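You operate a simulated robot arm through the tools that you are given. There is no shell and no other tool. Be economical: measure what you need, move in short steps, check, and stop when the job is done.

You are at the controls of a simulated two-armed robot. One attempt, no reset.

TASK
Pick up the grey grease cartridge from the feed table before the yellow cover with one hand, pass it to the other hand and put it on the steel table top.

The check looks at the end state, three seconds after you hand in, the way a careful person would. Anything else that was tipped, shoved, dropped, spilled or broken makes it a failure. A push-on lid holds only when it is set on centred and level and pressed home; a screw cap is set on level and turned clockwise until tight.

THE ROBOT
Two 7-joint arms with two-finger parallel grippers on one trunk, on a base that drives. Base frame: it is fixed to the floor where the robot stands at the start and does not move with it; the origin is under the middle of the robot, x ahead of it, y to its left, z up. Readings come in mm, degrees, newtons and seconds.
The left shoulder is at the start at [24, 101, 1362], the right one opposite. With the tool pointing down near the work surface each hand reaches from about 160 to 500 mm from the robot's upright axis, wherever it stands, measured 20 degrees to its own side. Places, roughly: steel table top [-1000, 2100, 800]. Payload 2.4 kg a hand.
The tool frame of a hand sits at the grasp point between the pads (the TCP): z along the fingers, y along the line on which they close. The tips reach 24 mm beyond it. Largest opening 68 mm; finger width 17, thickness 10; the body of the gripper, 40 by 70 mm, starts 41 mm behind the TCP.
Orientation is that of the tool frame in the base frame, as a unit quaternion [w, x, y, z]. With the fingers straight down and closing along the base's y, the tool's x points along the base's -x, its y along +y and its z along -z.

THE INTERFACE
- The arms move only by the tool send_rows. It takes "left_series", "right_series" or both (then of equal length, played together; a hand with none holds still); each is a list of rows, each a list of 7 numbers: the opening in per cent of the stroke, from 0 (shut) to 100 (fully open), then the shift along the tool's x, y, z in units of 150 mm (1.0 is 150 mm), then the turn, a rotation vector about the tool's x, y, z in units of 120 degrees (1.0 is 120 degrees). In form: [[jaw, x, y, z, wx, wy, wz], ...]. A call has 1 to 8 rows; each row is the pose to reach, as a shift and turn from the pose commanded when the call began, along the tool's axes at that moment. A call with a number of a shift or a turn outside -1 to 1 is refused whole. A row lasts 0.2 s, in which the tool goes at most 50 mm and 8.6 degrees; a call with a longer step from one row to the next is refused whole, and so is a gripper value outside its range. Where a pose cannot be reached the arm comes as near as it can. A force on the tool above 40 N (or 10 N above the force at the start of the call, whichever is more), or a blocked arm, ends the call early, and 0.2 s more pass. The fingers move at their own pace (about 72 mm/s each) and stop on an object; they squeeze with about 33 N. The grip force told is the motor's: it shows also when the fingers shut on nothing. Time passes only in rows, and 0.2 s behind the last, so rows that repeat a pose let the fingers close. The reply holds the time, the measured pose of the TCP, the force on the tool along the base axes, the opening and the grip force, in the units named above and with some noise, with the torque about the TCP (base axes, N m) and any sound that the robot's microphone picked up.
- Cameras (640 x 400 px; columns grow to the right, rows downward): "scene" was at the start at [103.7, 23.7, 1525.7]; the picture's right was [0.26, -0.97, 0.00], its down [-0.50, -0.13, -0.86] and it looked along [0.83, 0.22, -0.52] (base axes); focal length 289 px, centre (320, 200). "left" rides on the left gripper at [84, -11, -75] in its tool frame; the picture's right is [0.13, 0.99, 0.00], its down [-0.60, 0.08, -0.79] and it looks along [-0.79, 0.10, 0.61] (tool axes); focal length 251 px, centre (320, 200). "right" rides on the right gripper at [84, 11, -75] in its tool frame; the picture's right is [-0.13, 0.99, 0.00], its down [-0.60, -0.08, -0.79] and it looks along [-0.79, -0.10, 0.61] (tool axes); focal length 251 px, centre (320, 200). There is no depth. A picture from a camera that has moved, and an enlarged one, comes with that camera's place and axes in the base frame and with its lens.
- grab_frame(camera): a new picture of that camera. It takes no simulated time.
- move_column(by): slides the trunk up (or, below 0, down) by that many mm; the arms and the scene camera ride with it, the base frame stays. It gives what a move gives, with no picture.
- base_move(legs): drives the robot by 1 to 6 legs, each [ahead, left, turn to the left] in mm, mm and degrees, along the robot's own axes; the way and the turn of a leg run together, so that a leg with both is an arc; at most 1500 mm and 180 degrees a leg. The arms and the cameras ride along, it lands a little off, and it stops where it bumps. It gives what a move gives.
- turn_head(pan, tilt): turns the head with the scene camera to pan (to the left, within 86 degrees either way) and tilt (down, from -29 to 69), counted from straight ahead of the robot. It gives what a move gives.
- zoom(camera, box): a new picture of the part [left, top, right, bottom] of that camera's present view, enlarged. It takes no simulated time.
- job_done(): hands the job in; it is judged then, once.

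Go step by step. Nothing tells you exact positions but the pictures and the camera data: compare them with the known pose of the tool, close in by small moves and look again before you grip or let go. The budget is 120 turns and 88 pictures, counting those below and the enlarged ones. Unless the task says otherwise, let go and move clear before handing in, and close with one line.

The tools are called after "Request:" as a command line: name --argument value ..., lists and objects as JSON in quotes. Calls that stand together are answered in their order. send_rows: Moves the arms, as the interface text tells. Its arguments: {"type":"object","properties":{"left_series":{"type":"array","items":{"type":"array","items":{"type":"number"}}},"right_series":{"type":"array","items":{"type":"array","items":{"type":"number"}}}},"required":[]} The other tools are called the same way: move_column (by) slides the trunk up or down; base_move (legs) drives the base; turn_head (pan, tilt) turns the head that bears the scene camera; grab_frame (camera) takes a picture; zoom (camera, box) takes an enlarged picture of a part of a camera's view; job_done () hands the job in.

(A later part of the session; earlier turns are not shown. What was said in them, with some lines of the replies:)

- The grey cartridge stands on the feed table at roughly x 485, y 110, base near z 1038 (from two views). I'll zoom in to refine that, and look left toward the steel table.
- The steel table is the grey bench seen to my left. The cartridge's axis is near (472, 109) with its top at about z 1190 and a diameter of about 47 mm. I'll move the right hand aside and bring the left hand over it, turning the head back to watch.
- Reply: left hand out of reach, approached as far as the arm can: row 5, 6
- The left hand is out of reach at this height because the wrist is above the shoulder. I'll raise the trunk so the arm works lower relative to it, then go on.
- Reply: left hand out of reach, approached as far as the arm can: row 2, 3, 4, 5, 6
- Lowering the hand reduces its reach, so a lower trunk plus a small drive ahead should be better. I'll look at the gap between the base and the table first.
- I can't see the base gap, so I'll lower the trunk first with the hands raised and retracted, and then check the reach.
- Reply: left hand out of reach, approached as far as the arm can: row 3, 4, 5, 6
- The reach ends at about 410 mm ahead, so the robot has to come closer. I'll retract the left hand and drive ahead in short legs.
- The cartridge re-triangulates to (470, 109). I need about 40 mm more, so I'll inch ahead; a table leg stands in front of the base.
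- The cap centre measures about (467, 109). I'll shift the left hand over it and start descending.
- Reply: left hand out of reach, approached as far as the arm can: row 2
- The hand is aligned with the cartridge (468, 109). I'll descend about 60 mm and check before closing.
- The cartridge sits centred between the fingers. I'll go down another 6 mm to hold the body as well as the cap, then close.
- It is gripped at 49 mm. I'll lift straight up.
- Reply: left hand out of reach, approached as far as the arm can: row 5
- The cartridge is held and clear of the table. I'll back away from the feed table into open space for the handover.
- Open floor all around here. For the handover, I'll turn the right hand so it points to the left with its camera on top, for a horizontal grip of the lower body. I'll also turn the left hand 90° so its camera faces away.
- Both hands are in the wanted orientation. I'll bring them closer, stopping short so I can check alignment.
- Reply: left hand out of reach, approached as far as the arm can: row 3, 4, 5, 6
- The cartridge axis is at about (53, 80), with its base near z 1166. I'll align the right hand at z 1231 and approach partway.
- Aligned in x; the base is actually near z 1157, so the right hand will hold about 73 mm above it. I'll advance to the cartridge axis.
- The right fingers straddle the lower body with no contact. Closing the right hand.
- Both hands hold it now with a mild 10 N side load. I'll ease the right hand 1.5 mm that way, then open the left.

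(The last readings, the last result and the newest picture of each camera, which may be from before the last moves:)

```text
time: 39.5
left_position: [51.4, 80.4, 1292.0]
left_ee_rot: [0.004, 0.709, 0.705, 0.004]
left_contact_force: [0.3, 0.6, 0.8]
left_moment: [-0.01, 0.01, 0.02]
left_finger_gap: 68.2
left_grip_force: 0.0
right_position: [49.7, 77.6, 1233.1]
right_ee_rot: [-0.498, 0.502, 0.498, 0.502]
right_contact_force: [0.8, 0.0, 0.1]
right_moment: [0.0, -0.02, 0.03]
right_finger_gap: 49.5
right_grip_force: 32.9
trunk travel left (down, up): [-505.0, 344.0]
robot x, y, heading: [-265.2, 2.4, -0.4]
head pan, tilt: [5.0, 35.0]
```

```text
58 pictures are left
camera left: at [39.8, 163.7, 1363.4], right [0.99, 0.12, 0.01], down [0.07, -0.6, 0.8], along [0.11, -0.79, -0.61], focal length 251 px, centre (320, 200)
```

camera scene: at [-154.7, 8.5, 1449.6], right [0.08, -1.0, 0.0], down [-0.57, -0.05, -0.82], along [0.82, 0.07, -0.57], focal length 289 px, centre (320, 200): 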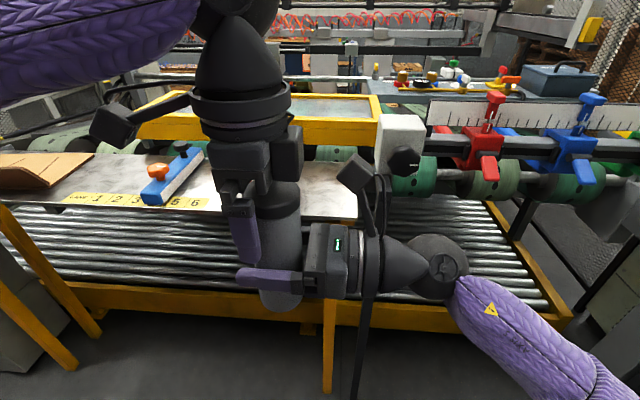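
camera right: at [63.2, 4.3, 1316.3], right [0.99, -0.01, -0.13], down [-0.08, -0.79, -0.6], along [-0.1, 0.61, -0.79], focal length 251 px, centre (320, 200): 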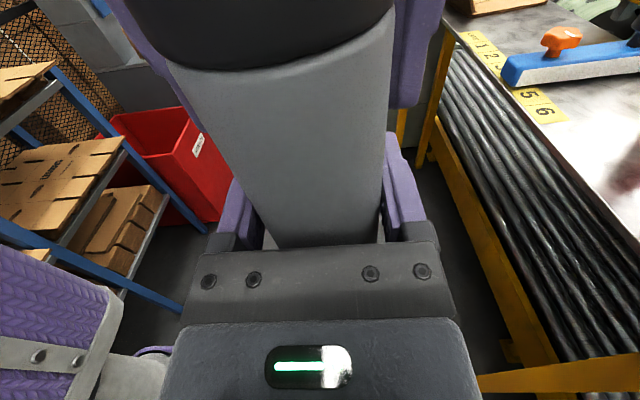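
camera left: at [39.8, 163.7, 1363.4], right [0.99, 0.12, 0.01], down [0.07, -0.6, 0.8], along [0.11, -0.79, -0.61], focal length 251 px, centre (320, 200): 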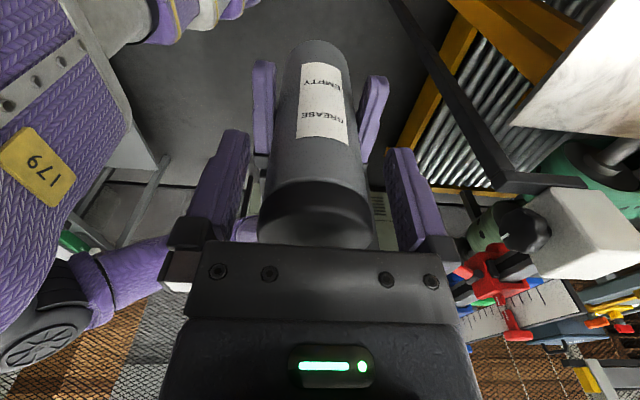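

The right hand alone holds the cartridge. I'll take the left hand straight up, then off to the left.

Request:
send_rows --left_series '[[100, 0, 0, -0.15, 0, 0, 0], [100, 0, 0, -0.3, 0, 0, 0], [100, 0, 0, -0.45, 0, 0, 0], [100, 0, 0, -0.55, 0, 0, 0], [100, 0.2, 0, -0.55, 0, 0, 0], [100, 0.5, 0, -0.55, 0, 0, 0], [100, 0.8, 0, -0.55, 0, 0, 0], [100, 0.8, 0, -0.55, 0, 0, 0]]'

Request:
grab_frame --camera "scene"

```text
time: 41.3
left_position: [51.7, 201.4, 1374.7]
left_ee_rot: [0.005, 0.71, 0.704, 0.004]
left_contact_force: [0.0, -1.1, 0.1]
left_moment: [0.0, -0.03, 0.0]
left_finger_gap: 68.2
left_grip_force: 0.1
left hand out of reach, approached as far as the arm can: row 1, 2, 3, 4, 5
right_position: [51.4, 77.5, 1232.8]
right_ee_rot: [-0.498, 0.502, 0.499, 0.501]
right_contact_force: [-0.4, -0.1, 0.5]
right_moment: [0.0, 0.0, -0.01]
right_finger_gap: 49.2
right_grip_force: 32.8
trunk travel left (down, up): [-505.0, 344.0]
robot x, y, heading: [-265.6, -0.6, -0.5]
head pan, tilt: [5.0, 35.0]
```

```text
57 pictures are left
camera scene: at [-154.7, 8.3, 1449.6], right [0.08, -1.0, 0.0], down [-0.57, -0.05, -0.82], along [0.82, 0.07, -0.57], focal length 289 px, centre (320, 200)
```

scene: 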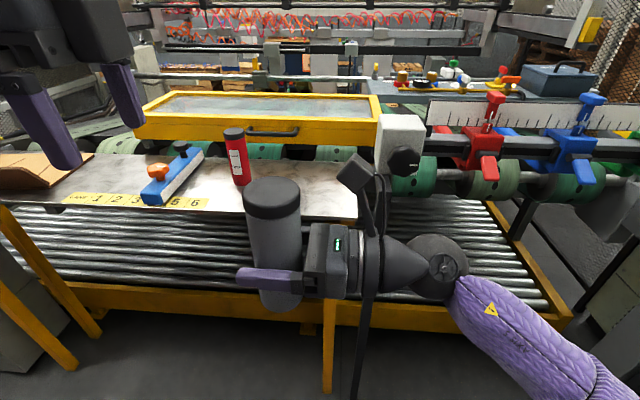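

Handover done: the right hand carries the cartridge and the left is clear. Now I'll turn left to face the aisle and look for the steel table.

Request:
base_move --legs '[[0, 0, 90]]'

Request:
turn_head --pan 20 --tilt 20

Request:
grab_frame --camera "scene"

```text
time: 45.5
left_position: [-458.4, 320.2, 1373.4]
left_ee_rot: [0.001, 0.013, 1.0, 0.006]
left_contact_force: [0.0, -0.8, -0.6]
left_moment: [0.01, 0.0, 0.02]
left_finger_gap: 68.1
left_grip_force: 0.1
right_position: [-334.1, 317.5, 1232.3]
right_ee_rot: [0.707, -0.009, -0.707, -0.009]
right_contact_force: [-0.1, -0.3, -0.1]
right_moment: [-0.02, 0.0, -0.01]
right_finger_gap: 49.2
right_grip_force: 33.4
trunk travel left (down, up): [-505.0, 344.0]
robot x, y, heading: [-262.5, -0.5, 88.4]
head pan, tilt: [5.0, 35.0]
```

```text
time: 46.2
left_position: [-456.8, 320.8, 1373.9]
left_ee_rot: [0.001, 0.013, 1.0, 0.006]
left_contact_force: [-0.5, 0.0, -0.4]
left_moment: [0.02, -0.01, -0.01]
left_finger_gap: 67.9
left_grip_force: 0.0
right_position: [-334.5, 318.9, 1231.6]
right_ee_rot: [0.707, -0.01, -0.707, -0.009]
right_contact_force: [-0.2, 0.2, -0.1]
right_moment: [-0.01, -0.01, 0.01]
right_finger_gap: 49.4
right_grip_force: 33.5
trunk travel left (down, up): [-505.0, 344.0]
robot x, y, heading: [-262.0, 1.1, 88.4]
head pan, tilt: [20.0, 20.0]
```

```text
56 pictures are left
camera scene: at [-291.5, 110.0, 1473.3], right [0.95, 0.32, 0.0], down [0.11, -0.33, -0.94], along [-0.3, 0.89, -0.34], focal length 289 px, centre (320, 200)
```

scene: 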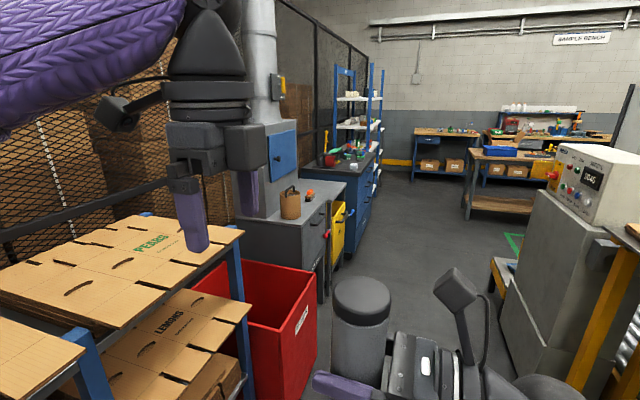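

I see the steel table with a basket and a small orange item on it, beside the furnace. I'll zoom in on it.

Request:
zoom --camera "scene" --box '[220, 120, 400, 300]'

```text
2.22 times, centred on (310, 210) of scene
camera zoom: at [-291.5, 110.0, 1473.3], right [0.95, 0.32, 0.0], down [0.11, -0.33, -0.94], along [-0.3, 0.89, -0.34], focal length 642 px, centre (342, 178)
```

zoom: 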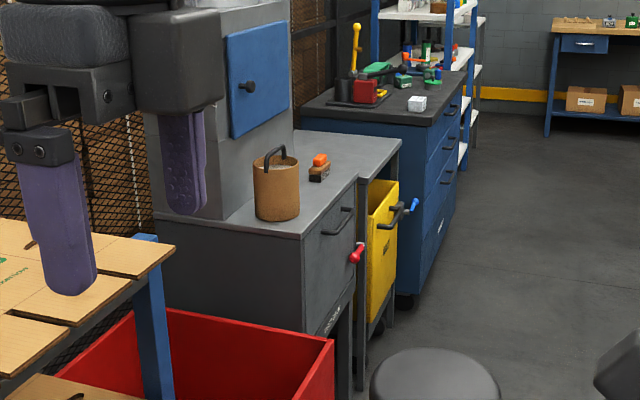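

The table front edge runs at about x −835 from y 1440 to 2325. The basket is near (−960, 1540), an orange item near (−955, 1850), and the area around (−950, 2080) is free. I'll yaw the right hand to point forward-left so its forearm stays off the table, and move it ahead.

Request:
send_rows --right_series '[[0, 0, 0.05, 0, -0.055, 0, 0], [0, 0, 0.1, 0, -0.11, 0, 0], [0, 0, 0.15, 0, -0.165, 0, 0], [0, 0, 0.2, 0, -0.22, 0, 0], [0, 0, 0.25, 0, -0.275, 0, 0], [0, 0, 0.3, 0, -0.33, 0, 0], [0, 0, 0.4, 0, -0.375, 0, 0], [0, 0, 0.4, 0, -0.375, 0, 0]]'

Request:
turn_head --pan 0 --tilt 45

Request:
grab_frame --camera "scene"

```text
time: 48.0
left_position: [-457.9, 321.8, 1374.5]
left_ee_rot: [0.001, 0.013, 1.0, 0.006]
left_contact_force: [0.2, -0.2, -0.7]
left_moment: [0.0, -0.04, 0.02]
left_finger_gap: 68.0
left_grip_force: 0.1
right_position: [-331.1, 378.2, 1230.9]
right_ee_rot: [0.649, -0.28, -0.649, -0.28]
right_contact_force: [-0.6, -0.7, -0.7]
right_moment: [-0.01, 0.04, 0.0]
right_finger_gap: 49.7
right_grip_force: 33.3
trunk travel left (down, up): [-505.0, 344.0]
robot x, y, heading: [-263.1, 1.8, 88.3]
head pan, tilt: [20.0, 20.0]
```

```text
time: 48.9
left_position: [-456.7, 321.9, 1373.3]
left_ee_rot: [0.002, 0.014, 1.0, 0.007]
left_contact_force: [-0.5, -0.5, -0.6]
left_moment: [0.01, 0.0, -0.02]
left_finger_gap: 67.7
left_grip_force: 0.1
right_position: [-332.6, 378.9, 1231.5]
right_ee_rot: [-0.649, 0.279, 0.65, 0.28]
right_contact_force: [-0.6, 0.4, 0.2]
right_moment: [-0.01, -0.05, 0.0]
right_finger_gap: 49.2
right_grip_force: 33.2
trunk travel left (down, up): [-505.0, 344.0]
robot x, y, heading: [-264.2, -0.5, 88.3]
head pan, tilt: [0.0, 45.0]
```

```text
54 pictures are left
camera scene: at [-260.0, 103.0, 1434.8], right [1.0, -0.03, 0.0], down [-0.02, -0.71, -0.71], along [0.02, 0.71, -0.71], focal length 289 px, centre (320, 200)
```

scene: 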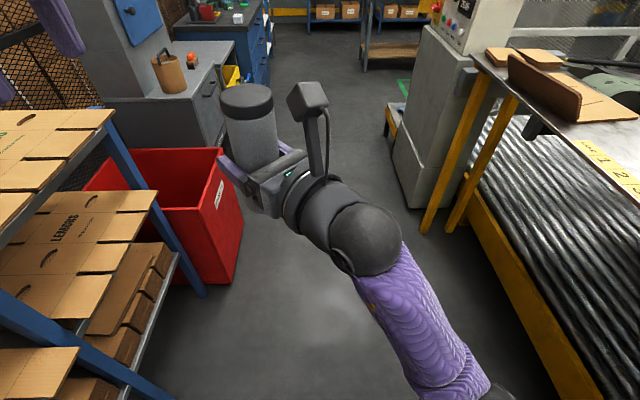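

That works well. I'll test how far forward the right hand reaches in this orientation.

Request:
send_rows --right_series '[[0, 0, 0.11, 0.11, 0, 0, 0], [0, 0, 0.22, 0.22, 0, 0, 0], [0, 0, 0.33, 0.33, 0, 0, 0], [0, 0, 0.33, 0.33, 0, 0, 0]]'

```text
time: 49.9
left_position: [-457.4, 320.7, 1375.0]
left_ee_rot: [0.001, 0.013, 1.0, 0.006]
left_contact_force: [-0.5, 0.2, -1.1]
left_moment: [0.0, 0.0, -0.02]
left_finger_gap: 68.0
left_grip_force: 0.1
right_position: [-332.1, 447.9, 1233.2]
right_ee_rot: [-0.649, 0.28, 0.649, 0.28]
right_contact_force: [-0.1, 0.2, -0.3]
right_moment: [0.01, -0.02, 0.0]
right_finger_gap: 49.5
right_grip_force: 33.2
trunk travel left (down, up): [-505.0, 344.0]
robot x, y, heading: [-265.8, 2.8, 88.5]
head pan, tilt: [0.0, 45.0]
```

The reach is fine at 450 mm ahead. I'll tuck the left hand up and back, then drive 1500 mm along the clear aisle.

Request:
send_rows --left_series '[[100, 0, -0.15, -0.1, 0, 0, 0], [100, 0, -0.3, -0.2, 0, 0, 0], [100, 0, -0.45, -0.3, 0, 0, 0], [100, 0, -0.6, -0.4, 0, 0, 0], [100, 0, -0.6, -0.4, 0, 0, 0]]'

Request:
base_move --legs '[[1500, 0, 0]]'

Request:
turn_head --pan 60 --tilt 40

Request:
grab_frame --camera "scene"

```text
time: 51.1
left_position: [-460.8, 229.3, 1433.7]
left_ee_rot: [0.001, 0.013, 1.0, 0.007]
left_contact_force: [-0.2, 0.3, 0.7]
left_moment: [0.02, 0.01, -0.03]
left_finger_gap: 67.8
left_grip_force: 0.1
right_position: [-332.8, 448.4, 1232.5]
right_ee_rot: [0.649, -0.28, -0.649, -0.28]
right_contact_force: [-0.6, -0.6, 0.3]
right_moment: [-0.02, -0.01, -0.02]
right_finger_gap: 48.9
right_grip_force: 33.0
trunk travel left (down, up): [-505.0, 344.0]
robot x, y, heading: [-262.7, -1.5, 88.2]
head pan, tilt: [0.0, 45.0]
```

```text
time: 58.5
left_position: [-431.7, 1708.1, 1434.6]
left_ee_rot: [0.001, 0.007, 1.0, 0.006]
left_contact_force: [0.2, -0.4, 0.8]
left_moment: [0.01, -0.01, -0.02]
left_finger_gap: 68.1
left_grip_force: 0.1
right_position: [-307.1, 1927.7, 1232.9]
right_ee_rot: [-0.651, 0.276, 0.651, 0.277]
right_contact_force: [0.2, 0.6, -0.5]
right_moment: [-0.02, 0.05, 0.03]
right_finger_gap: 49.4
right_grip_force: 32.8
trunk travel left (down, up): [-505.0, 344.0]
robot x, y, heading: [-234.3, 1482.0, 89.2]
head pan, tilt: [0.0, 45.0]
```

```text
time: 59.8
left_position: [-430.7, 1708.0, 1432.9]
left_ee_rot: [0.001, 0.007, 1.0, 0.006]
left_contact_force: [-0.5, 0.3, 0.0]
left_moment: [0.01, 0.0, 0.02]
left_finger_gap: 68.1
left_grip_force: 0.1
right_position: [-306.2, 1927.3, 1233.5]
right_ee_rot: [0.652, -0.274, -0.652, -0.274]
right_contact_force: [-0.3, -0.3, 0.1]
right_moment: [0.02, 0.0, -0.01]
right_finger_gap: 49.3
right_grip_force: 33.3
trunk travel left (down, up): [-505.0, 344.0]
robot x, y, heading: [-234.5, 1482.8, 88.9]
head pan, tilt: [60.0, 40.0]
```

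```text
53 pictures are left
camera scene: at [-304.0, 1545.9, 1442.0], right [0.51, 0.86, 0.0], down [0.55, -0.33, -0.77], along [-0.66, 0.39, -0.64], focal length 289 px, centre (320, 200)
```

scene: 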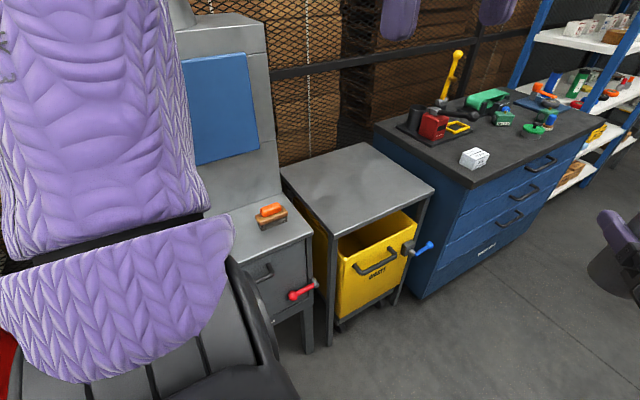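

There is a separate square steel table: x −1195 to −803, y 1895 to 2320, centred on (−1000, 2105) as described, and it is empty. I'll drive level with it, turn toward it, and check before closing in.

Request:
base_move --legs '[[413, 0, 0], [0, 0, 61]]'

Request:
turn_head --pan 15 --tilt 45

Request:
grab_frame --camera "scene"

```text
time: 65.0
left_position: [-522.7, 1835.2, 1432.7]
left_ee_rot: [-0.002, -0.498, 0.867, 0.006]
left_contact_force: [-0.9, -0.5, 0.0]
left_moment: [-0.01, 0.02, 0.05]
left_finger_gap: 68.3
left_grip_force: 0.2
right_position: [-652.7, 2054.7, 1232.2]
right_ee_rot: [-0.701, -0.09, 0.702, -0.089]
right_contact_force: [0.4, -0.7, 0.2]
right_moment: [0.0, -0.03, 0.0]
right_finger_gap: 49.3
right_grip_force: 32.8
trunk travel left (down, up): [-505.0, 344.0]
robot x, y, heading: [-227.5, 1892.4, 149.4]
head pan, tilt: [60.0, 40.0]
```

```text
time: 66.1
left_position: [-521.2, 1834.9, 1434.8]
left_ee_rot: [-0.003, -0.498, 0.867, 0.005]
left_contact_force: [0.8, -0.1, -0.5]
left_moment: [-0.01, 0.01, 0.04]
left_finger_gap: 67.7
left_grip_force: 0.0
right_position: [-652.1, 2052.8, 1233.5]
right_ee_rot: [-0.701, -0.091, 0.701, -0.09]
right_contact_force: [0.3, -0.1, -0.4]
right_moment: [-0.02, 0.0, 0.0]
right_finger_gap: 49.3
right_grip_force: 32.4
trunk travel left (down, up): [-505.0, 344.0]
robot x, y, heading: [-228.7, 1897.3, 149.5]
head pan, tilt: [15.0, 45.0]
```

```text
52 pictures are left
camera scene: at [-322.3, 1928.9, 1434.7], right [0.27, 0.96, 0.0], down [0.68, -0.19, -0.71], along [-0.68, 0.19, -0.71], focal length 289 px, centre (320, 200)
```

scene: 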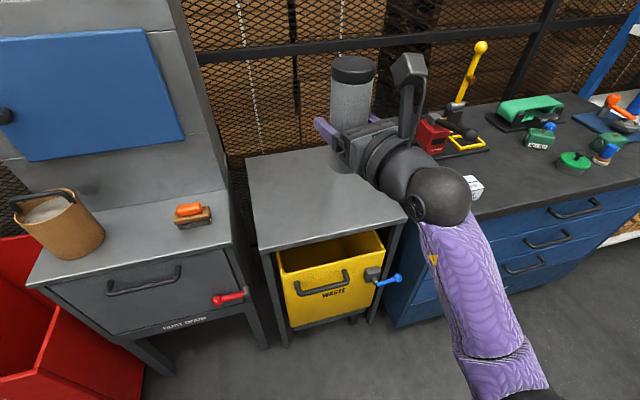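

The cartridge is ahead of the table at z 1157, well above everything. I'll drive the last 260 mm square toward the table.

Request:
base_move --legs '[[227, 131, 0]]'

Request:
grab_frame --camera "scene"

Request:
grab_frame --camera "left"

```text
time: 68.0
left_position: [-786.1, 1836.2, 1433.5]
left_ee_rot: [-0.003, -0.499, 0.867, 0.005]
left_contact_force: [0.2, -0.1, 0.1]
left_moment: [0.01, 0.0, 0.0]
left_finger_gap: 67.8
left_grip_force: 0.0
right_position: [-916.1, 2052.8, 1233.1]
right_ee_rot: [0.701, 0.09, -0.701, 0.09]
right_contact_force: [-0.4, -0.7, -0.1]
right_moment: [-0.06, 0.0, -0.01]
right_finger_gap: 49.4
right_grip_force: 33.0
trunk travel left (down, up): [-505.0, 344.0]
robot x, y, heading: [-490.3, 1900.3, 149.7]
head pan, tilt: [15.0, 45.0]
```

```text
51 pictures are left
camera scene: at [-586.7, 1930.5, 1434.7], right [0.26, 0.96, 0.0], down [0.68, -0.19, -0.71], along [-0.68, 0.19, -0.71], focal length 289 px, centre (320, 200)
```

scene: 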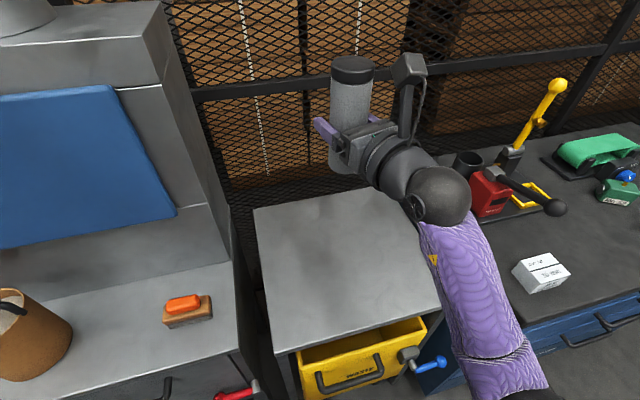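

```text
50 pictures are left
camera left: at [-818.9, 1756.4, 1506.9], right [-0.92, 0.39, 0.01], down [0.24, 0.56, 0.8], along [0.3, 0.74, -0.61], focal length 251 px, centre (320, 200)
```

left: 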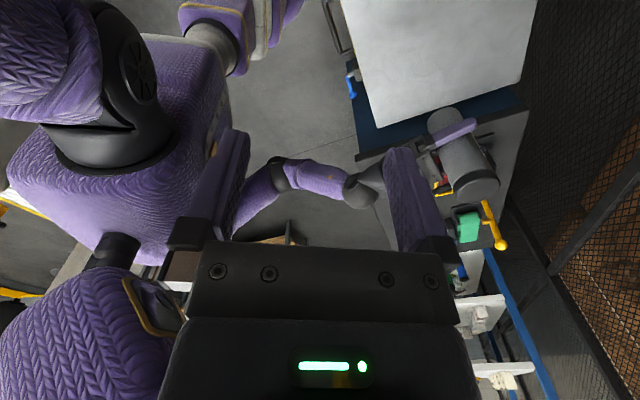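

The cartridge is over the table at (−916, 2053). Before lowering the trunk, I'll check that the left elbow has room below.

Request:
turn_head --pan 65 --tilt 45

Request:
grab_frame --camera "scene"

```text
time: 69.2
left_position: [-785.3, 1837.5, 1433.8]
left_ee_rot: [-0.002, -0.499, 0.866, 0.005]
left_contact_force: [-0.3, 0.6, -0.4]
left_moment: [0.0, 0.0, 0.0]
left_finger_gap: 68.0
left_grip_force: 0.0
right_position: [-916.0, 2053.2, 1233.3]
right_ee_rot: [0.701, 0.09, -0.701, 0.09]
right_contact_force: [0.4, -0.7, -0.3]
right_moment: [-0.01, 0.02, -0.04]
right_finger_gap: 49.3
right_grip_force: 32.9
trunk travel left (down, up): [-505.0, 344.0]
robot x, y, heading: [-491.5, 1897.6, 149.8]
head pan, tilt: [65.0, 45.0]
```

```text
49 pictures are left
camera scene: at [-574.1, 1862.8, 1434.7], right [-0.57, 0.82, 0.0], down [0.58, 0.4, -0.71], along [-0.58, -0.4, -0.71], focal length 289 px, centre (320, 200)
```

scene: 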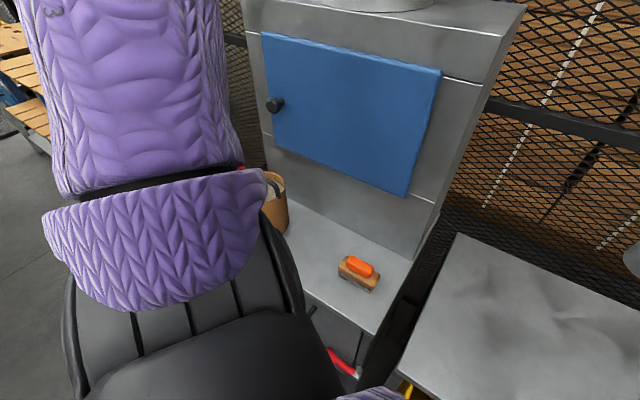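

The left elbow hangs toward the furnace bench side. I'll raise the left hand and bring it inward first, then check again.

Request:
send_rows --left_series '[[100, -0.1, 0, -0.2, 0, 0, 0], [100, -0.2, 0, -0.4, 0, 0, 0], [100, -0.3, 0, -0.6, 0, 0, 0], [100, -0.4, 0, -0.8, 0, 0, 0], [100, -0.4, 0, -1, 0, 0, 0], [100, -0.4, 0, -1, 0, 0, 0]]'

Request:
turn_head --pan 80 --tilt 30

Request:
grab_frame --camera "scene"

Request:
grab_frame --camera "right"

```text
time: 70.6
left_position: [-743.8, 1873.4, 1452.6]
left_ee_rot: [-0.003, -0.498, 0.867, 0.006]
left_contact_force: [-1.2, 0.1, -0.1]
left_moment: [0.04, 0.01, 0.0]
left_finger_gap: 67.7
left_grip_force: 0.0
left hand out of reach, approached as far as the arm can: row 1, 2, 3, 4, 5, 6
right_position: [-915.5, 2053.9, 1232.7]
right_ee_rot: [-0.701, -0.09, 0.701, -0.09]
right_contact_force: [0.7, 0.2, -0.6]
right_moment: [-0.03, 0.02, 0.02]
right_finger_gap: 49.2
right_grip_force: 32.8
trunk travel left (down, up): [-505.0, 344.0]
robot x, y, heading: [-489.4, 1901.4, 149.8]
head pan, tilt: [65.0, 45.0]
```

```text
time: 71.3
left_position: [-744.0, 1872.7, 1452.0]
left_ee_rot: [-0.002, -0.499, 0.866, 0.007]
left_contact_force: [0.3, -0.4, 0.2]
left_moment: [0.0, -0.04, -0.01]
left_finger_gap: 68.0
left_grip_force: 0.0
right_position: [-915.4, 2053.2, 1232.9]
right_ee_rot: [0.701, 0.09, -0.701, 0.09]
right_contact_force: [0.2, 0.1, 0.1]
right_moment: [0.0, 0.0, 0.0]
right_finger_gap: 49.3
right_grip_force: 33.4
trunk travel left (down, up): [-505.0, 344.0]
robot x, y, heading: [-490.5, 1900.4, 149.9]
head pan, tilt: [80.0, 30.0]
```

```text
48 pictures are left
camera scene: at [-565.7, 1840.1, 1457.3], right [-0.76, 0.65, 0.0], down [0.32, 0.38, -0.87], along [-0.56, -0.66, -0.5], focal length 289 px, centre (320, 200)
```

scene: 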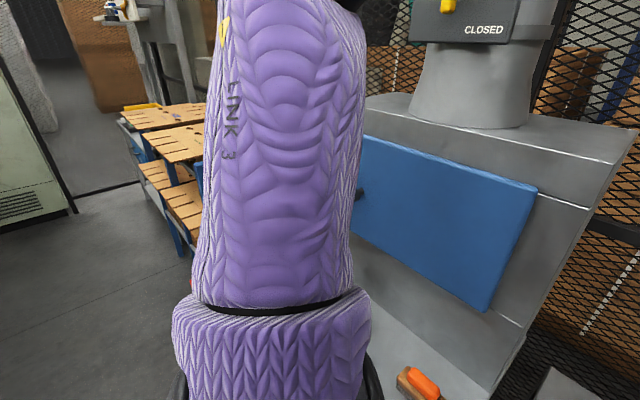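

```text
47 pictures are left
camera right: at [-845.6, 2084.5, 1316.8], right [-0.25, 0.96, -0.13], down [0.79, 0.13, -0.6], along [-0.56, -0.25, -0.79], focal length 251 px, centre (320, 200)
```

right: 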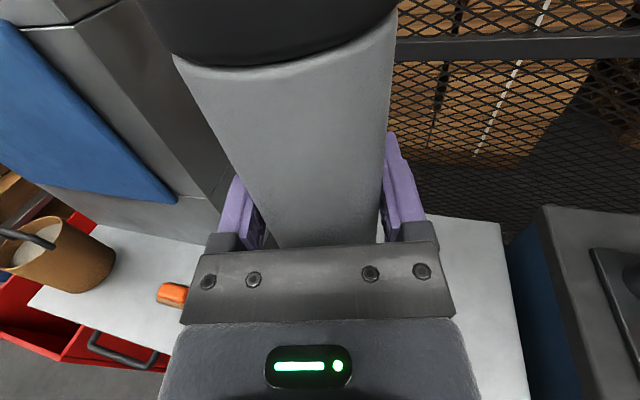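

The left elbow stays high (about camera height), so lowering is safe. I'll lower the trunk 280 mm first and check the gap to the table.

Request:
move_column --by -280

Request:
turn_head --pan 10 --tilt 40

Request:
grab_frame --camera "scene"

Request:
grab_frame --camera "right"

```text
time: 74.2
left_position: [-743.4, 1869.8, 1172.6]
left_ee_rot: [-0.003, -0.498, 0.867, 0.007]
left_contact_force: [0.3, 0.4, 0.2]
left_moment: [0.01, 0.0, -0.03]
left_finger_gap: 68.0
left_grip_force: 0.0
right_position: [-915.8, 2053.6, 954.1]
right_ee_rot: [-0.701, -0.09, 0.702, -0.091]
right_contact_force: [0.1, 0.6, -0.3]
right_moment: [0.02, -0.01, 0.01]
right_finger_gap: 49.4
right_grip_force: 32.9
trunk travel left (down, up): [-225.0, 624.0]
robot x, y, heading: [-493.1, 1898.2, 149.9]
head pan, tilt: [80.0, 30.0]
```

```text
time: 75.6
left_position: [-743.0, 1869.6, 1172.1]
left_ee_rot: [-0.002, -0.499, 0.867, 0.006]
left_contact_force: [0.6, 0.2, -0.2]
left_moment: [0.0, -0.06, -0.02]
left_finger_gap: 68.0
left_grip_force: 0.0
right_position: [-915.4, 2053.9, 953.9]
right_ee_rot: [-0.701, -0.091, 0.701, -0.091]
right_contact_force: [-0.6, -0.5, 0.6]
right_moment: [0.01, 0.01, -0.02]
right_finger_gap: 49.8
right_grip_force: 32.5
trunk travel left (down, up): [-225.0, 624.0]
robot x, y, heading: [-486.3, 1897.3, 149.7]
head pan, tilt: [10.0, 40.0]
```

```text
46 pictures are left
camera scene: at [-626.6, 1961.6, 1159.4], right [0.35, 0.94, 0.0], down [0.6, -0.22, -0.77], along [-0.72, 0.26, -0.64], focal length 289 px, centre (320, 200)
```

scene: 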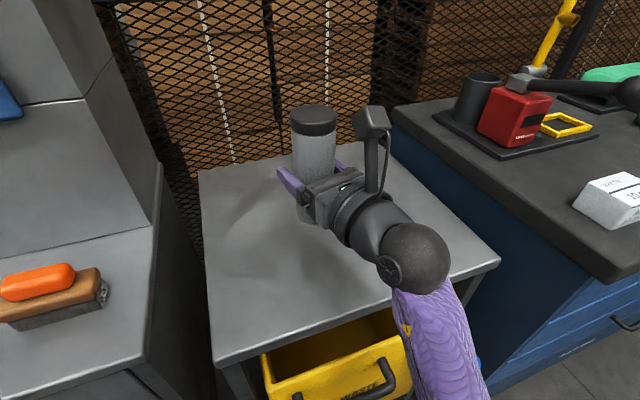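

```text
45 pictures are left
camera right: at [-845.6, 2084.5, 1036.8], right [-0.25, 0.96, -0.13], down [0.79, 0.13, -0.6], along [-0.56, -0.25, -0.79], focal length 251 px, centre (320, 200)
```

right: 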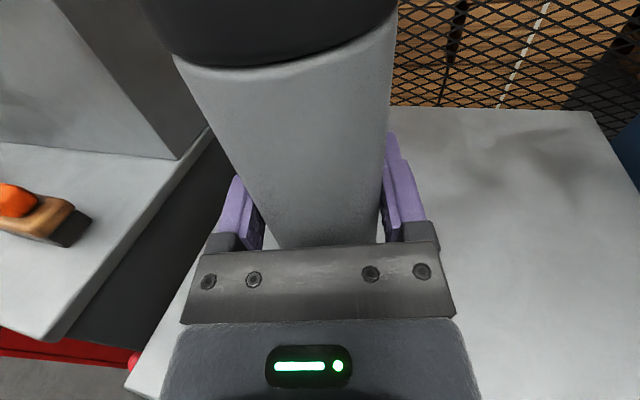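

The table below is clear, and the wrist stays outside its edge. I'll lower 60 mm more and view the gap.

Request:
move_column --by -60

Request:
zoom --camera "scene" --box '[220, 60, 460, 210]'

```text
time: 76.6
left_position: [-743.0, 1869.5, 1112.0]
left_ee_rot: [-0.001, -0.499, 0.866, 0.007]
left_contact_force: [-0.2, 0.0, 0.0]
left_moment: [-0.01, -0.02, 0.0]
left_finger_gap: 67.8
left_grip_force: 0.1
right_position: [-915.9, 2054.5, 892.2]
right_ee_rot: [-0.701, -0.091, 0.701, -0.092]
right_contact_force: [0.4, -0.1, -0.1]
right_moment: [0.02, 0.02, 0.0]
right_finger_gap: 49.7
right_grip_force: 33.0
trunk travel left (down, up): [-165.0, 684.0]
robot x, y, heading: [-491.7, 1898.7, 149.7]
head pan, tilt: [10.0, 40.0]
```

```text
2.67 times, centred on (340, 135) of scene
camera zoom: at [-640.7, 1969.8, 1098.1], right [0.35, 0.94, 0.0], down [0.6, -0.22, -0.77], along [-0.72, 0.27, -0.64], focal length 770 px, centre (267, 373)
```

zoom: 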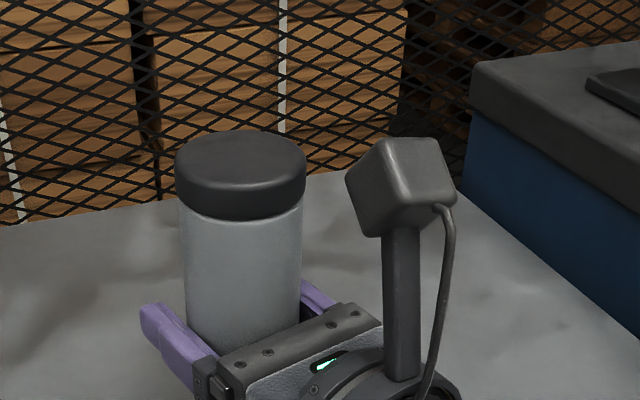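

It looks upright. I'll lower with the arm in small steps, watching the force for contact.

Request:
send_rows --right_series '[[0, -0.03, 0, 0, 0, 0, 0], [0, -0.06, 0, 0, 0, 0, 0], [0, -0.06, 0, 0, 0, 0, 0]]'

Request:
send_rows --right_series '[[0, -0.01, 0, 0, 0, 0, 0], [0, -0.02, 0, 0, 0, 0, 0], [0, -0.02, 0, 0, 0, 0, 0]]'

Request:
grab_frame --camera "scene"

```text
time: 77.4
left_position: [-743.4, 1869.0, 1111.8]
left_ee_rot: [-0.001, -0.5, 0.866, 0.007]
left_contact_force: [0.7, 0.1, 0.2]
left_moment: [-0.01, 0.0, -0.01]
left_finger_gap: 68.1
left_grip_force: 0.1
right_position: [-917.2, 2053.3, 883.5]
right_ee_rot: [0.701, 0.091, -0.701, 0.09]
right_contact_force: [0.0, 0.2, -0.3]
right_moment: [0.01, 0.02, 0.02]
right_finger_gap: 49.7
right_grip_force: 32.9
trunk travel left (down, up): [-165.0, 684.0]
robot x, y, heading: [-491.5, 1897.4, 149.9]
head pan, tilt: [10.0, 40.0]
```

```text
time: 78.2
left_position: [-743.8, 1869.3, 1110.1]
left_ee_rot: [-0.002, -0.499, 0.867, 0.007]
left_contact_force: [0.5, 0.5, 0.4]
left_moment: [-0.02, 0.01, -0.01]
left_finger_gap: 68.0
left_grip_force: 0.1
right_position: [-915.3, 2053.0, 881.8]
right_ee_rot: [-0.701, -0.092, 0.701, -0.092]
right_contact_force: [-0.6, 0.6, -0.2]
right_moment: [-0.01, 0.01, 0.02]
right_finger_gap: 49.6
right_grip_force: 33.3
trunk travel left (down, up): [-165.0, 684.0]
robot x, y, heading: [-490.5, 1899.0, 149.7]
head pan, tilt: [10.0, 40.0]
```

```text
43 pictures are left
camera scene: at [-640.8, 1969.9, 1098.1], right [0.35, 0.94, 0.0], down [0.6, -0.22, -0.77], along [-0.72, 0.26, -0.64], focal length 289 px, centre (320, 200)
```

scene: 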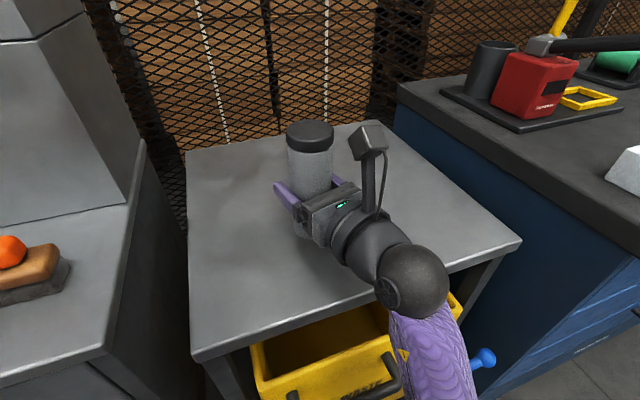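

No contact yet at z 882. Continuing down in 3 mm calls.

Request:
send_rows --right_series '[[0, -0.01, 0, 0, 0, 0, 0], [0, -0.02, 0, 0, 0, 0, 0], [0, -0.02, 0, 0, 0, 0, 0]]'

Request:
send_rows --right_series '[[0, -0.01, 0, 0, 0, 0, 0], [0, -0.02, 0, 0, 0, 0, 0], [0, -0.02, 0, 0, 0, 0, 0]]'

```text
time: 79.0
left_position: [-744.3, 1870.3, 1111.5]
left_ee_rot: [-0.003, -0.499, 0.867, 0.007]
left_contact_force: [-0.1, -0.3, 0.6]
left_moment: [0.0, 0.02, 0.0]
left_finger_gap: 67.9
left_grip_force: 0.0
right_position: [-916.6, 2052.8, 878.0]
right_ee_rot: [0.701, 0.091, -0.701, 0.09]
right_contact_force: [-0.2, 0.1, 0.2]
right_moment: [0.03, -0.02, 0.03]
right_finger_gap: 49.9
right_grip_force: 33.0
trunk travel left (down, up): [-165.0, 684.0]
robot x, y, heading: [-490.6, 1899.7, 149.8]
head pan, tilt: [10.0, 40.0]
```

```text
time: 79.8
left_position: [-743.3, 1871.1, 1110.9]
left_ee_rot: [-0.002, -0.5, 0.866, 0.007]
left_contact_force: [0.0, -0.2, 0.5]
left_moment: [0.0, -0.01, 0.02]
left_finger_gap: 67.9
left_grip_force: 0.2
right_position: [-916.8, 2053.8, 874.7]
right_ee_rot: [0.702, 0.091, -0.701, 0.09]
right_contact_force: [0.8, 0.2, 0.3]
right_moment: [0.0, -0.01, -0.01]
right_finger_gap: 49.9
right_grip_force: 33.1
trunk travel left (down, up): [-165.0, 684.0]
robot x, y, heading: [-490.8, 1901.2, 149.9]
head pan, tilt: [10.0, 40.0]
```

Request:
send_rows --right_series '[[0, -0.01, 0, 0, 0, 0, 0], [0, -0.02, 0, 0, 0, 0, 0], [0, -0.02, 0, 0, 0, 0, 0]]'

Request:
send_rows --right_series '[[0, -0.007, 0, 0, 0, 0, 0], [0, -0.014, 0, 0, 0, 0, 0], [0, -0.014, 0, 0, 0, 0, 0]]'

Request:
zoom --camera "scene" --box '[240, 110, 400, 260]'

```text
time: 80.6
left_position: [-743.2, 1869.3, 1111.5]
left_ee_rot: [-0.002, -0.5, 0.866, 0.007]
left_contact_force: [0.0, -0.2, 0.6]
left_moment: [-0.03, -0.04, 0.03]
left_finger_gap: 68.0
left_grip_force: 0.1
right_position: [-918.1, 2054.8, 871.5]
right_ee_rot: [-0.701, -0.091, 0.701, -0.091]
right_contact_force: [0.2, 0.7, 0.1]
right_moment: [-0.01, -0.01, 0.03]
right_finger_gap: 49.5
right_grip_force: 32.8
trunk travel left (down, up): [-165.0, 684.0]
robot x, y, heading: [-491.0, 1898.3, 149.9]
head pan, tilt: [10.0, 40.0]
```

```text
time: 81.4
left_position: [-742.7, 1870.2, 1111.5]
left_ee_rot: [-0.002, -0.499, 0.867, 0.007]
left_contact_force: [1.2, -0.7, 0.3]
left_moment: [-0.04, -0.01, 0.01]
left_finger_gap: 67.9
left_grip_force: 0.1
right_position: [-915.7, 2054.1, 869.8]
right_ee_rot: [0.701, 0.09, -0.701, 0.09]
right_contact_force: [0.2, -0.2, 0.5]
right_moment: [-0.03, -0.01, 0.0]
right_finger_gap: 49.8
right_grip_force: 33.3
trunk travel left (down, up): [-165.0, 684.0]
robot x, y, heading: [-491.6, 1897.9, 149.8]
head pan, tilt: [10.0, 40.0]
```

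```text
2.67 times, centred on (320, 185) of scene
camera zoom: at [-640.8, 1969.9, 1098.1], right [0.35, 0.94, 0.0], down [0.6, -0.22, -0.77], along [-0.72, 0.26, -0.64], focal length 770 px, centre (320, 240)
```

zoom: 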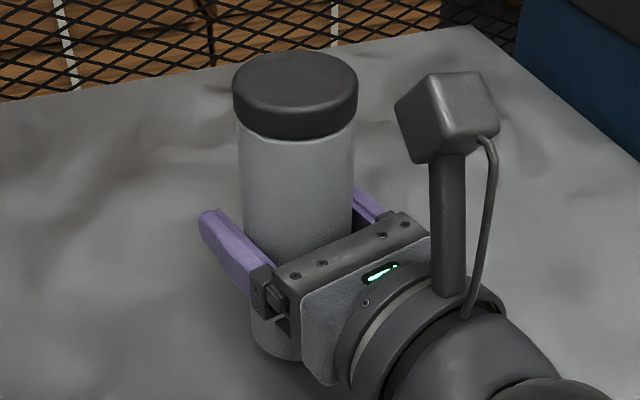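

The base is very close to the table now. Continuing in 2 mm steps.

Request:
send_rows --right_series '[[0, -0.007, 0, 0, 0, 0, 0], [0, -0.014, 0, 0, 0, 0, 0], [0, -0.014, 0, 0, 0, 0, 0]]'

Request:
send_rows --right_series '[[0, -0.007, 0, 0, 0, 0, 0], [0, -0.014, 0, 0, 0, 0, 0], [0, -0.014, 0, 0, 0, 0, 0]]'

```text
time: 82.2
left_position: [-744.2, 1870.0, 1111.2]
left_ee_rot: [-0.002, -0.5, 0.866, 0.007]
left_contact_force: [1.2, -0.2, -0.2]
left_moment: [0.01, 0.04, -0.01]
left_finger_gap: 67.9
left_grip_force: 0.1
right_position: [-916.2, 2053.1, 868.6]
right_ee_rot: [-0.701, -0.09, 0.702, -0.091]
right_contact_force: [0.1, 0.3, 0.3]
right_moment: [-0.01, 0.02, 0.0]
right_finger_gap: 49.6
right_grip_force: 33.2
trunk travel left (down, up): [-165.0, 684.0]
robot x, y, heading: [-493.0, 1898.4, 149.6]
head pan, tilt: [10.0, 40.0]
```

```text
time: 83.0
left_position: [-743.1, 1870.2, 1110.6]
left_ee_rot: [-0.001, -0.499, 0.866, 0.007]
left_contact_force: [-0.2, -0.2, 0.0]
left_moment: [0.0, -0.03, 0.02]
left_finger_gap: 67.9
left_grip_force: 0.1
right_position: [-916.3, 2054.5, 865.6]
right_ee_rot: [0.701, 0.091, -0.701, 0.09]
right_contact_force: [0.3, 1.0, -0.7]
right_moment: [0.01, 0.0, 0.02]
right_finger_gap: 49.8
right_grip_force: 33.0
trunk travel left (down, up): [-165.0, 684.0]
robot x, y, heading: [-491.6, 1897.8, 150.0]
head pan, tilt: [10.0, 40.0]
```

Request:
send_rows --right_series '[[0, -0.007, 0, 0, 0, 0, 0], [0, -0.014, 0, 0, 0, 0, 0], [0, -0.014, 0, 0, 0, 0, 0]]'

Request:
send_rows --right_series '[[0, -0.007, 0, 0, 0, 0, 0], [0, -0.014, 0, 0, 0, 0, 0], [0, -0.014, 0, 0, 0, 0, 0]]'

Request:
zoom --camera "scene" --box '[240, 110, 400, 260]'

```text
time: 83.8
left_position: [-743.3, 1870.4, 1112.2]
left_ee_rot: [-0.002, -0.499, 0.867, 0.007]
left_contact_force: [-0.2, 0.1, 0.1]
left_moment: [-0.03, 0.03, 0.01]
left_finger_gap: 68.1
left_grip_force: 0.1
right_position: [-915.4, 2053.0, 863.7]
right_ee_rot: [-0.701, -0.091, 0.701, -0.091]
right_contact_force: [-0.6, 0.8, 2.5]
right_moment: [0.09, -0.04, 0.04]
right_finger_gap: 49.7
right_grip_force: 32.8
trunk travel left (down, up): [-165.0, 684.0]
robot x, y, heading: [-490.7, 1898.6, 149.7]
head pan, tilt: [10.0, 40.0]
```

```text
time: 84.6
left_position: [-742.4, 1869.3, 1111.1]
left_ee_rot: [-0.003, -0.5, 0.866, 0.008]
left_contact_force: [-0.2, 0.3, -0.2]
left_moment: [0.03, -0.03, 0.01]
left_finger_gap: 68.2
left_grip_force: 0.1
right_position: [-916.3, 2053.3, 863.6]
right_ee_rot: [0.704, 0.091, -0.698, 0.09]
right_contact_force: [-4.4, 0.7, 24.7]
right_moment: [0.32, -0.39, 0.06]
right_finger_gap: 49.6
right_grip_force: 33.1
trunk travel left (down, up): [-165.0, 684.0]
robot x, y, heading: [-490.9, 1898.5, 149.6]
head pan, tilt: [10.0, 40.0]
```

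```text
2.67 times, centred on (320, 185) of scene
camera zoom: at [-639.8, 1969.3, 1098.6], right [0.35, 0.94, 0.0], down [0.6, -0.22, -0.77], along [-0.72, 0.27, -0.64], focal length 770 px, centre (320, 240)
```

zoom: 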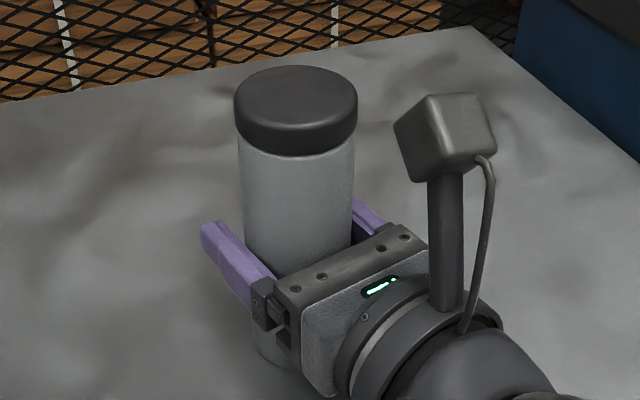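

It touched down (25 N). I'll ease back up 2 mm, then open the right hand.

Request:
send_rows --right_series '[[0, 0.006, 0, 0, 0, 0, 0], [0, 0.012, 0, 0, 0, 0, 0], [0, 0.012, 0, 0, 0, 0, 0]]'

Request:
send_rows --right_series '[[20, 0, 0, 0, 0, 0, 0], [50, 0, 0, 0, 0, 0, 0], [80, 0, 0, 0, 0, 0, 0], [100, 0, 0, 0, 0, 0, 0], [100, 0, 0, 0, 0, 0, 0]]'

Request:
grab_frame --camera "right"

Request:
zoom --camera "scene" --box '[240, 110, 400, 260]'

```text
time: 85.4
left_position: [-742.5, 1868.2, 1110.7]
left_ee_rot: [-0.002, -0.499, 0.866, 0.008]
left_contact_force: [-1.1, -0.7, 0.1]
left_moment: [0.0, 0.0, 0.04]
left_finger_gap: 68.1
left_grip_force: 0.1
right_position: [-915.1, 2054.0, 863.5]
right_ee_rot: [0.702, 0.09, -0.701, 0.09]
right_contact_force: [-2.4, -1.4, 15.7]
right_moment: [0.1, -0.25, -0.02]
right_finger_gap: 49.9
right_grip_force: 32.9
trunk travel left (down, up): [-165.0, 684.0]
robot x, y, heading: [-494.7, 1897.8, 149.6]
head pan, tilt: [10.0, 40.0]
```

```text
time: 86.6
left_position: [-743.7, 1871.4, 1111.1]
left_ee_rot: [-0.002, -0.499, 0.867, 0.007]
left_contact_force: [-0.6, 0.1, 0.4]
left_moment: [0.0, 0.0, 0.01]
left_finger_gap: 68.0
left_grip_force: 0.0
right_position: [-915.0, 2053.8, 863.1]
right_ee_rot: [0.701, 0.09, -0.701, 0.09]
right_contact_force: [-0.2, 0.4, -0.2]
right_moment: [-0.01, 0.0, 0.01]
right_finger_gap: 68.0
right_grip_force: 0.1
trunk travel left (down, up): [-165.0, 684.0]
robot x, y, heading: [-493.1, 1898.8, 149.8]
head pan, tilt: [10.0, 40.0]
```

```text
40 pictures are left
camera right: at [-845.6, 2084.9, 947.0], right [-0.25, 0.96, -0.13], down [0.79, 0.13, -0.6], along [-0.56, -0.25, -0.79], focal length 251 px, centre (320, 200)
```

right: 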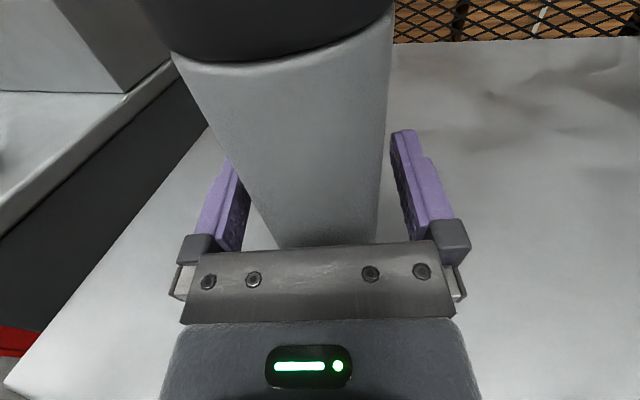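

```text
2.67 times, centred on (320, 185) of scene
camera zoom: at [-640.7, 1969.9, 1098.1], right [0.35, 0.94, 0.0], down [0.6, -0.22, -0.77], along [-0.72, 0.27, -0.64], focal length 770 px, centre (320, 240)
```

zoom: 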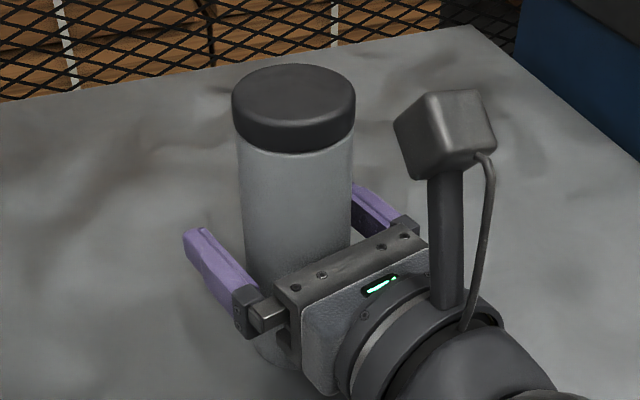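

The cartridge stands free and upright. I'll withdraw the right hand straight back along its fingers.

Request:
send_rows --right_series '[[100, 0, 0, -0.1, 0, 0, 0], [100, 0, 0, -0.2, 0, 0, 0], [100, 0, 0, -0.35, 0, 0, 0], [100, 0, 0, -0.5, 0, 0, 0], [100, 0, 0, -0.65, 0, 0, 0], [100, 0, 0, -0.65, 0, 0, 0]]'

Request:
grab_frame --camera "right"

Request:
grab_frame --camera "scene"

```text
time: 88.0
left_position: [-741.9, 1870.6, 1111.0]
left_ee_rot: [-0.003, -0.498, 0.867, 0.007]
left_contact_force: [-0.4, -0.3, -0.1]
left_moment: [-0.01, 0.01, 0.04]
left_finger_gap: 68.1
left_grip_force: 0.0
right_position: [-819.4, 2078.7, 864.9]
right_ee_rot: [-0.701, -0.092, 0.701, -0.091]
right_contact_force: [0.2, 0.3, 0.1]
right_moment: [0.0, -0.01, 0.0]
right_finger_gap: 68.1
right_grip_force: 0.1
trunk travel left (down, up): [-165.0, 684.0]
robot x, y, heading: [-487.3, 1898.7, 149.8]
head pan, tilt: [10.0, 40.0]
```

```text
38 pictures are left
camera right: at [-750.1, 2109.1, 948.2], right [-0.25, 0.96, -0.13], down [0.79, 0.13, -0.6], along [-0.56, -0.25, -0.79], focal length 251 px, centre (320, 200)
```

right: 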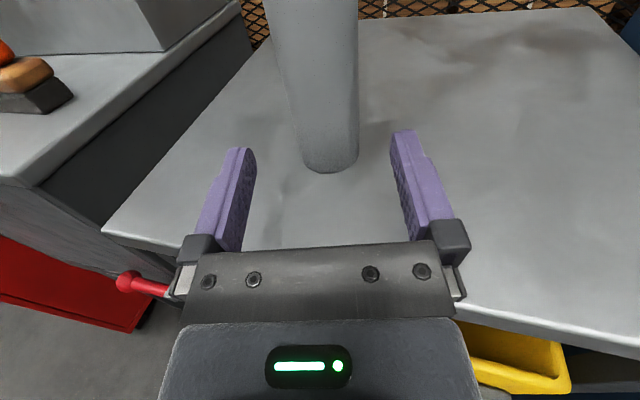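

```text
37 pictures are left
camera scene: at [-640.6, 1969.9, 1098.1], right [0.35, 0.94, 0.0], down [0.6, -0.22, -0.77], along [-0.72, 0.26, -0.64], focal length 289 px, centre (320, 200)
```

scene: 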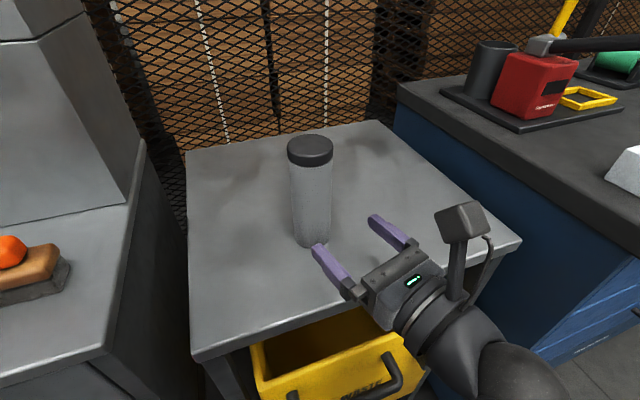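

The cartridge stands upright on the steel table and the hand is out of it. I'll back the robot off the table and hand in.

Request:
base_move --legs '[[-130, -75, 0]]'

Request:
grab_frame --camera "scene"

```text
time: 89.3
left_position: [-592.9, 1869.7, 1111.9]
left_ee_rot: [-0.001, -0.499, 0.866, 0.007]
left_contact_force: [-0.9, -0.2, 0.4]
left_moment: [-0.02, -0.02, 0.03]
left_finger_gap: 68.2
left_grip_force: 0.0
right_position: [-670.0, 2079.0, 864.6]
right_ee_rot: [0.701, 0.091, -0.701, 0.091]
right_contact_force: [-0.4, -0.1, 0.7]
right_moment: [0.01, 0.02, 0.0]
right_finger_gap: 68.2
right_grip_force: 0.0
trunk travel left (down, up): [-165.0, 684.0]
robot x, y, heading: [-343.8, 1898.8, 149.8]
head pan, tilt: [10.0, 40.0]
```

```text
36 pictures are left
camera scene: at [-490.6, 1969.8, 1098.1], right [0.35, 0.94, 0.0], down [0.6, -0.22, -0.77], along [-0.72, 0.27, -0.64], focal length 289 px, centre (320, 200)
```

scene: 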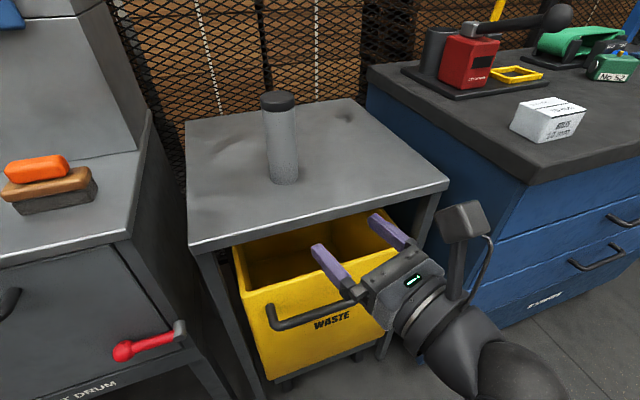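

The cartridge stands upright and steady on the steel table, both hands are clear, and nothing else looks disturbed, so I'm handing in.

Request:
job_done

```text
The job is handed in.
```

The grey grease cartridge is standing upright on the steel table. The left hand picked it up, passed it to the right hand and the right hand set it down, and I saw nothing else disturbed.
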